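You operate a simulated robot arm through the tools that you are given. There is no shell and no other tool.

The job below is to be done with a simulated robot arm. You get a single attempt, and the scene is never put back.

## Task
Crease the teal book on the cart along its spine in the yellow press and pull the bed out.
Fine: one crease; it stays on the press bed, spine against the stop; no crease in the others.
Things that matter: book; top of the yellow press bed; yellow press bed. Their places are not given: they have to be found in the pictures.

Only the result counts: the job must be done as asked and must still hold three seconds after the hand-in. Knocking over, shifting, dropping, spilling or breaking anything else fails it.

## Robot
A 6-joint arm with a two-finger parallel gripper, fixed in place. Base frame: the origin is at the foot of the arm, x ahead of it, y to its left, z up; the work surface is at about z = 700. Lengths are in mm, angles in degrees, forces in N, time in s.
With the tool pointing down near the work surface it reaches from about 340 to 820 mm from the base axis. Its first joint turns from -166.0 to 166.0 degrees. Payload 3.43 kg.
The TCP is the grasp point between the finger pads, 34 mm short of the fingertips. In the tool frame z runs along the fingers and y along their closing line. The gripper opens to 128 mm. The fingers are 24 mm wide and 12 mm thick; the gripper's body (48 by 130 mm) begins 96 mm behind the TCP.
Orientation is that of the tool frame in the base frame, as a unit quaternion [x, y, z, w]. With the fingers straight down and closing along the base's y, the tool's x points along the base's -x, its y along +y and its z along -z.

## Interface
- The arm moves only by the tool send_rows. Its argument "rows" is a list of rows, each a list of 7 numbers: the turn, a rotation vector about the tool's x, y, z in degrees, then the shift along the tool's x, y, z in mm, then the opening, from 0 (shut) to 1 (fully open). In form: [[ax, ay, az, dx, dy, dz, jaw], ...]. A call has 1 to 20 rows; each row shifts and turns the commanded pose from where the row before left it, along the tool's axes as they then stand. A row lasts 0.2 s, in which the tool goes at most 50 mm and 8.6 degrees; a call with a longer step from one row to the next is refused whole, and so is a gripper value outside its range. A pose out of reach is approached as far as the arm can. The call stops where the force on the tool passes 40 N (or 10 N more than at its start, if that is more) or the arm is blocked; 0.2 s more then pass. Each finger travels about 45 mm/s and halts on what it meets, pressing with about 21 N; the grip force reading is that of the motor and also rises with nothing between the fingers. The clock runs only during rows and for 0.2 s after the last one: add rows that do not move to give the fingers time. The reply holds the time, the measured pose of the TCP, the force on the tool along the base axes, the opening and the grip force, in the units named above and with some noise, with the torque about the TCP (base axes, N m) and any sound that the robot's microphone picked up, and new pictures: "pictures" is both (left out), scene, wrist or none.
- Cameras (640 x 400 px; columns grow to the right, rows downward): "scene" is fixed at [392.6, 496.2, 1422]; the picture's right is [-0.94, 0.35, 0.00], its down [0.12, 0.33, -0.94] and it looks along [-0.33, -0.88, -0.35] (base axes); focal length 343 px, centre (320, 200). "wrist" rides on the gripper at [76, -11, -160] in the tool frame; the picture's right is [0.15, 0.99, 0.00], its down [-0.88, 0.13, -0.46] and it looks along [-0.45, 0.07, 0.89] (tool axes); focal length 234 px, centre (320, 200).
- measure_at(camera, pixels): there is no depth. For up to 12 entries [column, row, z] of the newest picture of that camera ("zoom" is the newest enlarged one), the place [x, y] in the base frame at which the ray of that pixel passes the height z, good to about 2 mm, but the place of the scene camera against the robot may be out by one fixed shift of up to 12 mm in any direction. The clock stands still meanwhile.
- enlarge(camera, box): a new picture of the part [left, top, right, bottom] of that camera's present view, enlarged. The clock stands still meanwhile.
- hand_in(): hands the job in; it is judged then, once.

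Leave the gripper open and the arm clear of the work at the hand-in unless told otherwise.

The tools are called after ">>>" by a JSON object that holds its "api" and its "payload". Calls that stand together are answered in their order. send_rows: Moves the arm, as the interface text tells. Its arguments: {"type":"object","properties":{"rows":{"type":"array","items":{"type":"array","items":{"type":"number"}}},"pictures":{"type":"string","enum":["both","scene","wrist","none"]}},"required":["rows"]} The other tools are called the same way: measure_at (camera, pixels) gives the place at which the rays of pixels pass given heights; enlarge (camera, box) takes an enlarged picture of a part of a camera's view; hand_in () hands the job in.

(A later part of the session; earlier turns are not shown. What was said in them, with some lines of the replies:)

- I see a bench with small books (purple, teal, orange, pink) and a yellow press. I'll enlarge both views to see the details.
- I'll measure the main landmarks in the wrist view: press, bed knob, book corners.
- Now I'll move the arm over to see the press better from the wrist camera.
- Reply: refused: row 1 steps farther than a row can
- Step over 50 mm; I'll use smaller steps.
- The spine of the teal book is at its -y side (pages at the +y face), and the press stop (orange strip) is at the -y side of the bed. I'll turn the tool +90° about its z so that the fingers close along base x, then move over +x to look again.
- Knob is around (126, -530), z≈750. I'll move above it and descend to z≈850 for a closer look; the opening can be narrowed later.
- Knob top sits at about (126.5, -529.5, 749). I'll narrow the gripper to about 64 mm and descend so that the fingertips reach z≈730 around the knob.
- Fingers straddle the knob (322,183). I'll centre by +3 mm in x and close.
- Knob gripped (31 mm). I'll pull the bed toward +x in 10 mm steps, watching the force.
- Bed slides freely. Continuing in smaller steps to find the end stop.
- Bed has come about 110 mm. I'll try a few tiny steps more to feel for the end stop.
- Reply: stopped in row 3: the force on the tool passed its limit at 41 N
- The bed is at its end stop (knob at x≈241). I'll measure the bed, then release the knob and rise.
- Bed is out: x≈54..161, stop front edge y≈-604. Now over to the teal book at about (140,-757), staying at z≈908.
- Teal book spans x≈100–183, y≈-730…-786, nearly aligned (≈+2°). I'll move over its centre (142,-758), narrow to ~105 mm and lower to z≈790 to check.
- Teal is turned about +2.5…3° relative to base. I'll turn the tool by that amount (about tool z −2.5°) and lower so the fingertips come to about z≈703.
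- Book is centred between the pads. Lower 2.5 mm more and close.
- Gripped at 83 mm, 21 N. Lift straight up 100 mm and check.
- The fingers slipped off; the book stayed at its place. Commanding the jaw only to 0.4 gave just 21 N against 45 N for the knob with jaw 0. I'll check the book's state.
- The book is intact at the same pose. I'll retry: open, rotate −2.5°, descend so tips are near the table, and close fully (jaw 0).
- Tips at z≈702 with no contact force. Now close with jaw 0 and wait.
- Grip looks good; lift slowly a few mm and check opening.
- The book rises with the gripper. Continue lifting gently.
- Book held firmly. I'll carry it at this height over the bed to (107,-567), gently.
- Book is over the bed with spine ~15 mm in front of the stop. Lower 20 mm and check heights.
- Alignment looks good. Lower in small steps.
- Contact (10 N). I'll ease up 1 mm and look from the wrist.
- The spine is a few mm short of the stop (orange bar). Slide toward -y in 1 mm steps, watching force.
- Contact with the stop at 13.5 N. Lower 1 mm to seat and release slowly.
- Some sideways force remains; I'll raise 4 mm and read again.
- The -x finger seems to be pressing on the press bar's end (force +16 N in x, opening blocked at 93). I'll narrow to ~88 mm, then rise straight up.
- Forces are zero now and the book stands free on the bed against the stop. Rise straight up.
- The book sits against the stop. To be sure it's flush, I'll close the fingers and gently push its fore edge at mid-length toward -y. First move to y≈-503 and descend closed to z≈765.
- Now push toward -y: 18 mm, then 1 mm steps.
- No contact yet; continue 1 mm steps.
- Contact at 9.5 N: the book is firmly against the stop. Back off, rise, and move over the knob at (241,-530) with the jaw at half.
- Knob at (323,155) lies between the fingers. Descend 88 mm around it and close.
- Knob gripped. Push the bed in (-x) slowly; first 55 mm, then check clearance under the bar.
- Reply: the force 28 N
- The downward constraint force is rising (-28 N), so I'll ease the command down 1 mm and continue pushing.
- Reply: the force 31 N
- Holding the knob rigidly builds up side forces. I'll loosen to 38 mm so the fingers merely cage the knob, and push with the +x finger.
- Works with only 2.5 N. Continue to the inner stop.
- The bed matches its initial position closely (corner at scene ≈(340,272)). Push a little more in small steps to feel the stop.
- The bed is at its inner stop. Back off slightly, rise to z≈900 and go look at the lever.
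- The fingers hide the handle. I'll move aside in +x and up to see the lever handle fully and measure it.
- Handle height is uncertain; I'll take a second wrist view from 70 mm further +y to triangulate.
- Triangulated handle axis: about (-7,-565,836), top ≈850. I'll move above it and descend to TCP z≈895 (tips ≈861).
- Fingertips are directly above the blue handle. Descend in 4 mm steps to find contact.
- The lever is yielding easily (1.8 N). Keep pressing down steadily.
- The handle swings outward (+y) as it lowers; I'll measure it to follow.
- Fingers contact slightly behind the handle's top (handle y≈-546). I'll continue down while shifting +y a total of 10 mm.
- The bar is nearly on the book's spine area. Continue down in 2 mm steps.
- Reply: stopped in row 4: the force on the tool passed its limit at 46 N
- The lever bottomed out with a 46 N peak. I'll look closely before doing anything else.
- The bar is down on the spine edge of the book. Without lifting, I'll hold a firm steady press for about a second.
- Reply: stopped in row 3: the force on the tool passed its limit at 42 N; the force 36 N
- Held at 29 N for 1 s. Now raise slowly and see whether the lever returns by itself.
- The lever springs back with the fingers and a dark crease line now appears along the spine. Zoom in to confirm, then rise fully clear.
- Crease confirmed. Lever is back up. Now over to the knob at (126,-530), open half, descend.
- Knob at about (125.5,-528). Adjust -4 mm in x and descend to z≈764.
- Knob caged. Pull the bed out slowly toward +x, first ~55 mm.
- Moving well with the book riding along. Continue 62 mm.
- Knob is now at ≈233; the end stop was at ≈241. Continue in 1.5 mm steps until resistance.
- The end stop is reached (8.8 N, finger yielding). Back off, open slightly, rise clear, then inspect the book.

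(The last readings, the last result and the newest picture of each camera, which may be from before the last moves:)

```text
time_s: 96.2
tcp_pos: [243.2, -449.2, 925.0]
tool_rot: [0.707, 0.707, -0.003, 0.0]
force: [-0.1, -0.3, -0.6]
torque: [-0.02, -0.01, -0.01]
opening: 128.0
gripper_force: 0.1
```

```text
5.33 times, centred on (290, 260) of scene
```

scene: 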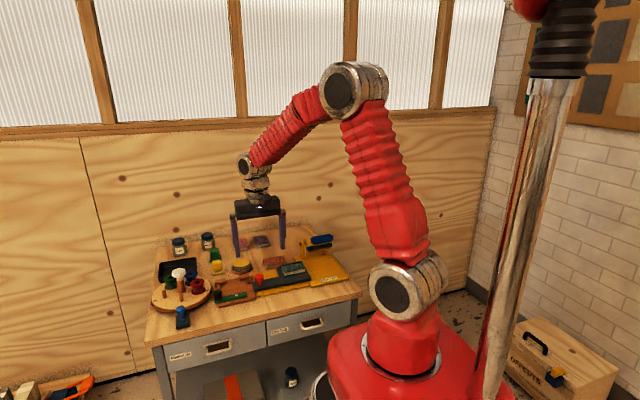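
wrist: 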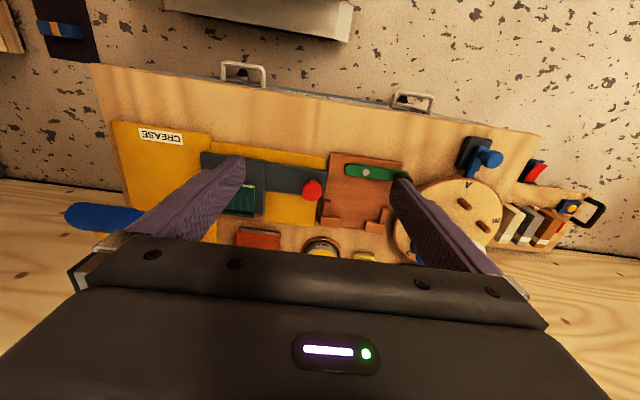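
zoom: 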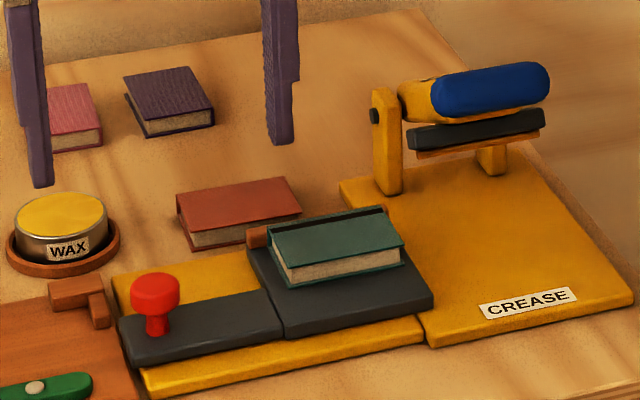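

The bed is out with the book on it. I'll look straight down at the spine/stop line before handing in.

>>> {"api": "send_rows", "payload": {"rows": [[0, 0, 0, -30, -35, -10, 1], [0, 0, 0, -30, -35, -10, 1], [0, 0, 0, -35, -30, 0, 1], [0, 0, 0, -35, -30, 0, 1], [0, 0, 0, -35, 0, 0, 1], [0, 0, 0, -25, 0, 0, 1], [0, 0, 0, 0, 0, 0, 1]]}}

>>> {"api": "enlarge", "payload": {"camera": "wrist", "box": [250, 60, 410, 180]}}

```text
time_s: 97.8
tcp_pos: [115.3, -639.3, 944.2]
tool_rot: [0.707, 0.707, -0.003, 0.0]
force: [-0.2, 0.2, -0.5]
torque: [-0.02, 0.0, -0.03]
opening: 128.0
gripper_force: 0.0
```

scene: 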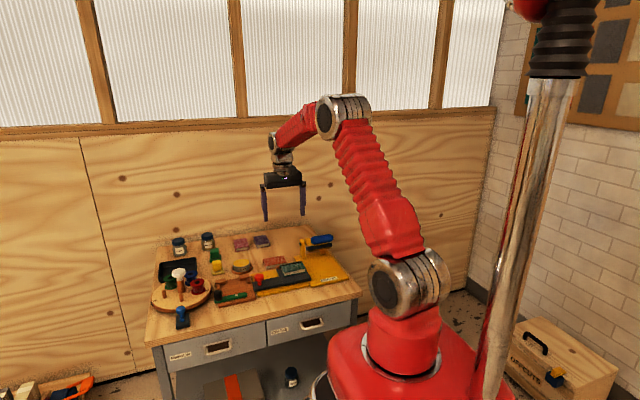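
wrist: 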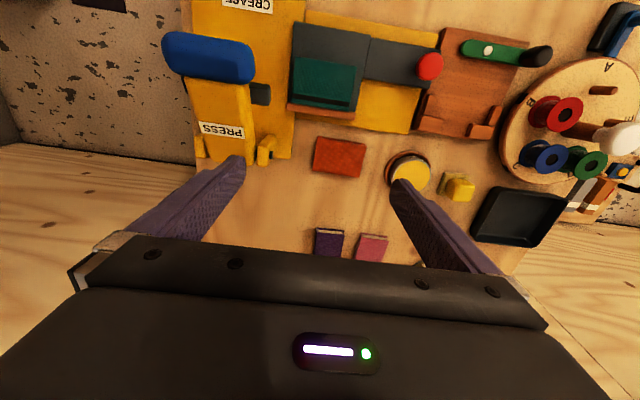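

```text
3.33 times, centred on (330, 120) of wrist
```

zoom: 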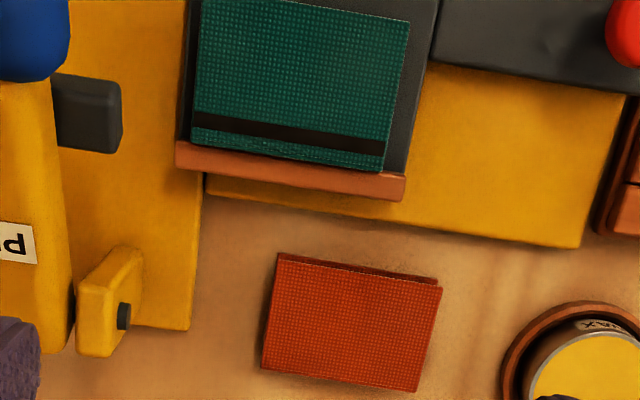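

The spine is flush against the stop along its length, with one crease line; the other books are in their places. I'll raise the arm a little further clear and hand in.

>>> {"api": "send_rows", "payload": {"rows": [[0, 0, 0, 0, 0, -40, 1], [0, 0, 0, 0, 0, -40, 1], [0, 0, 0, 40, 0, 0, 1], [0, 0, 0, 40, 0, 0, 1], [0, 0, 0, 0, 0, 0, 1]]}}

>>> {"api": "enlarge", "payload": {"camera": "scene", "box": [140, 220, 370, 340]}}

```text
time_s: 99.0
tcp_pos: [112.6, -558.4, 1022.5]
tool_rot: [0.707, 0.707, -0.003, 0.001]
force: [0.2, -1.0, 0.3]
torque: [-0.03, -0.02, -0.01]
opening: 127.9
gripper_force: 0.1
```

scene: 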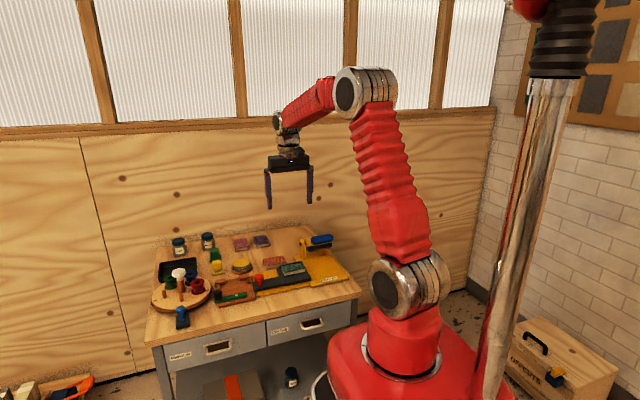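
wrist: 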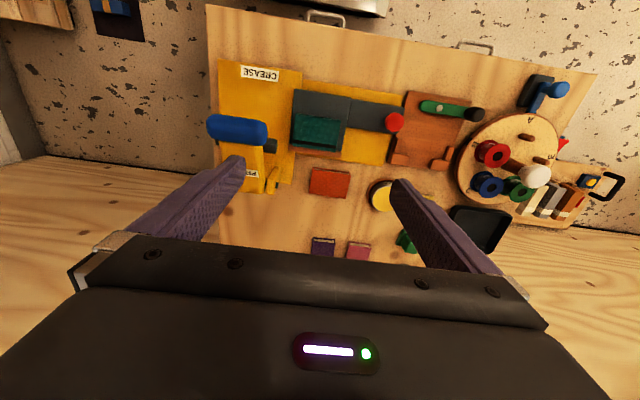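

```text
2.78 times, centred on (255, 280) of scene
```

zoom: 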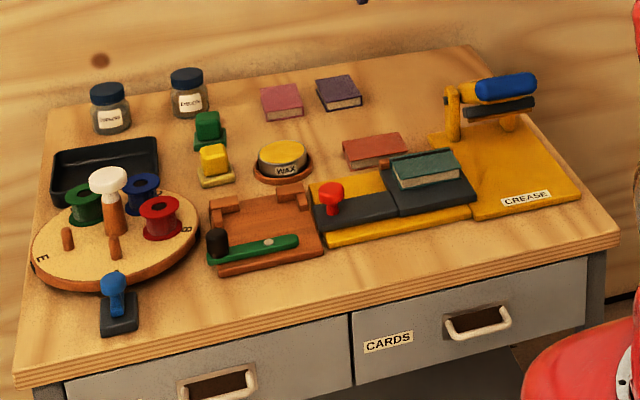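

Everything else is where it was, the bed is out with the creased teal book on it, the gripper is open and clear. Handing in.

>>> {"api": "hand_in", "payload": {}}

```text
The job is handed in.
```

The teal book is creased once along its spine. It sits on the yellow press bed with the spine against the stop, and the bed is pulled out to its end stop. I handed the job in, but the reply gave no verdict.

- **Crease:** I pressed the lever once, to about 46 N, then kept it down and pressed again to about 30 N for a second before lifting. One dark line along the spine shows in the pictures.
- **Pick-up:** my first grip on the book slipped off as I lifted. The pictures showed it still lying where it was, and the second grip held.
- **Other books and items:** none of the other books went into the press. The last picture shows nothing else on the cart shifted.
- **Arm:** the gripper is open and well above the work.
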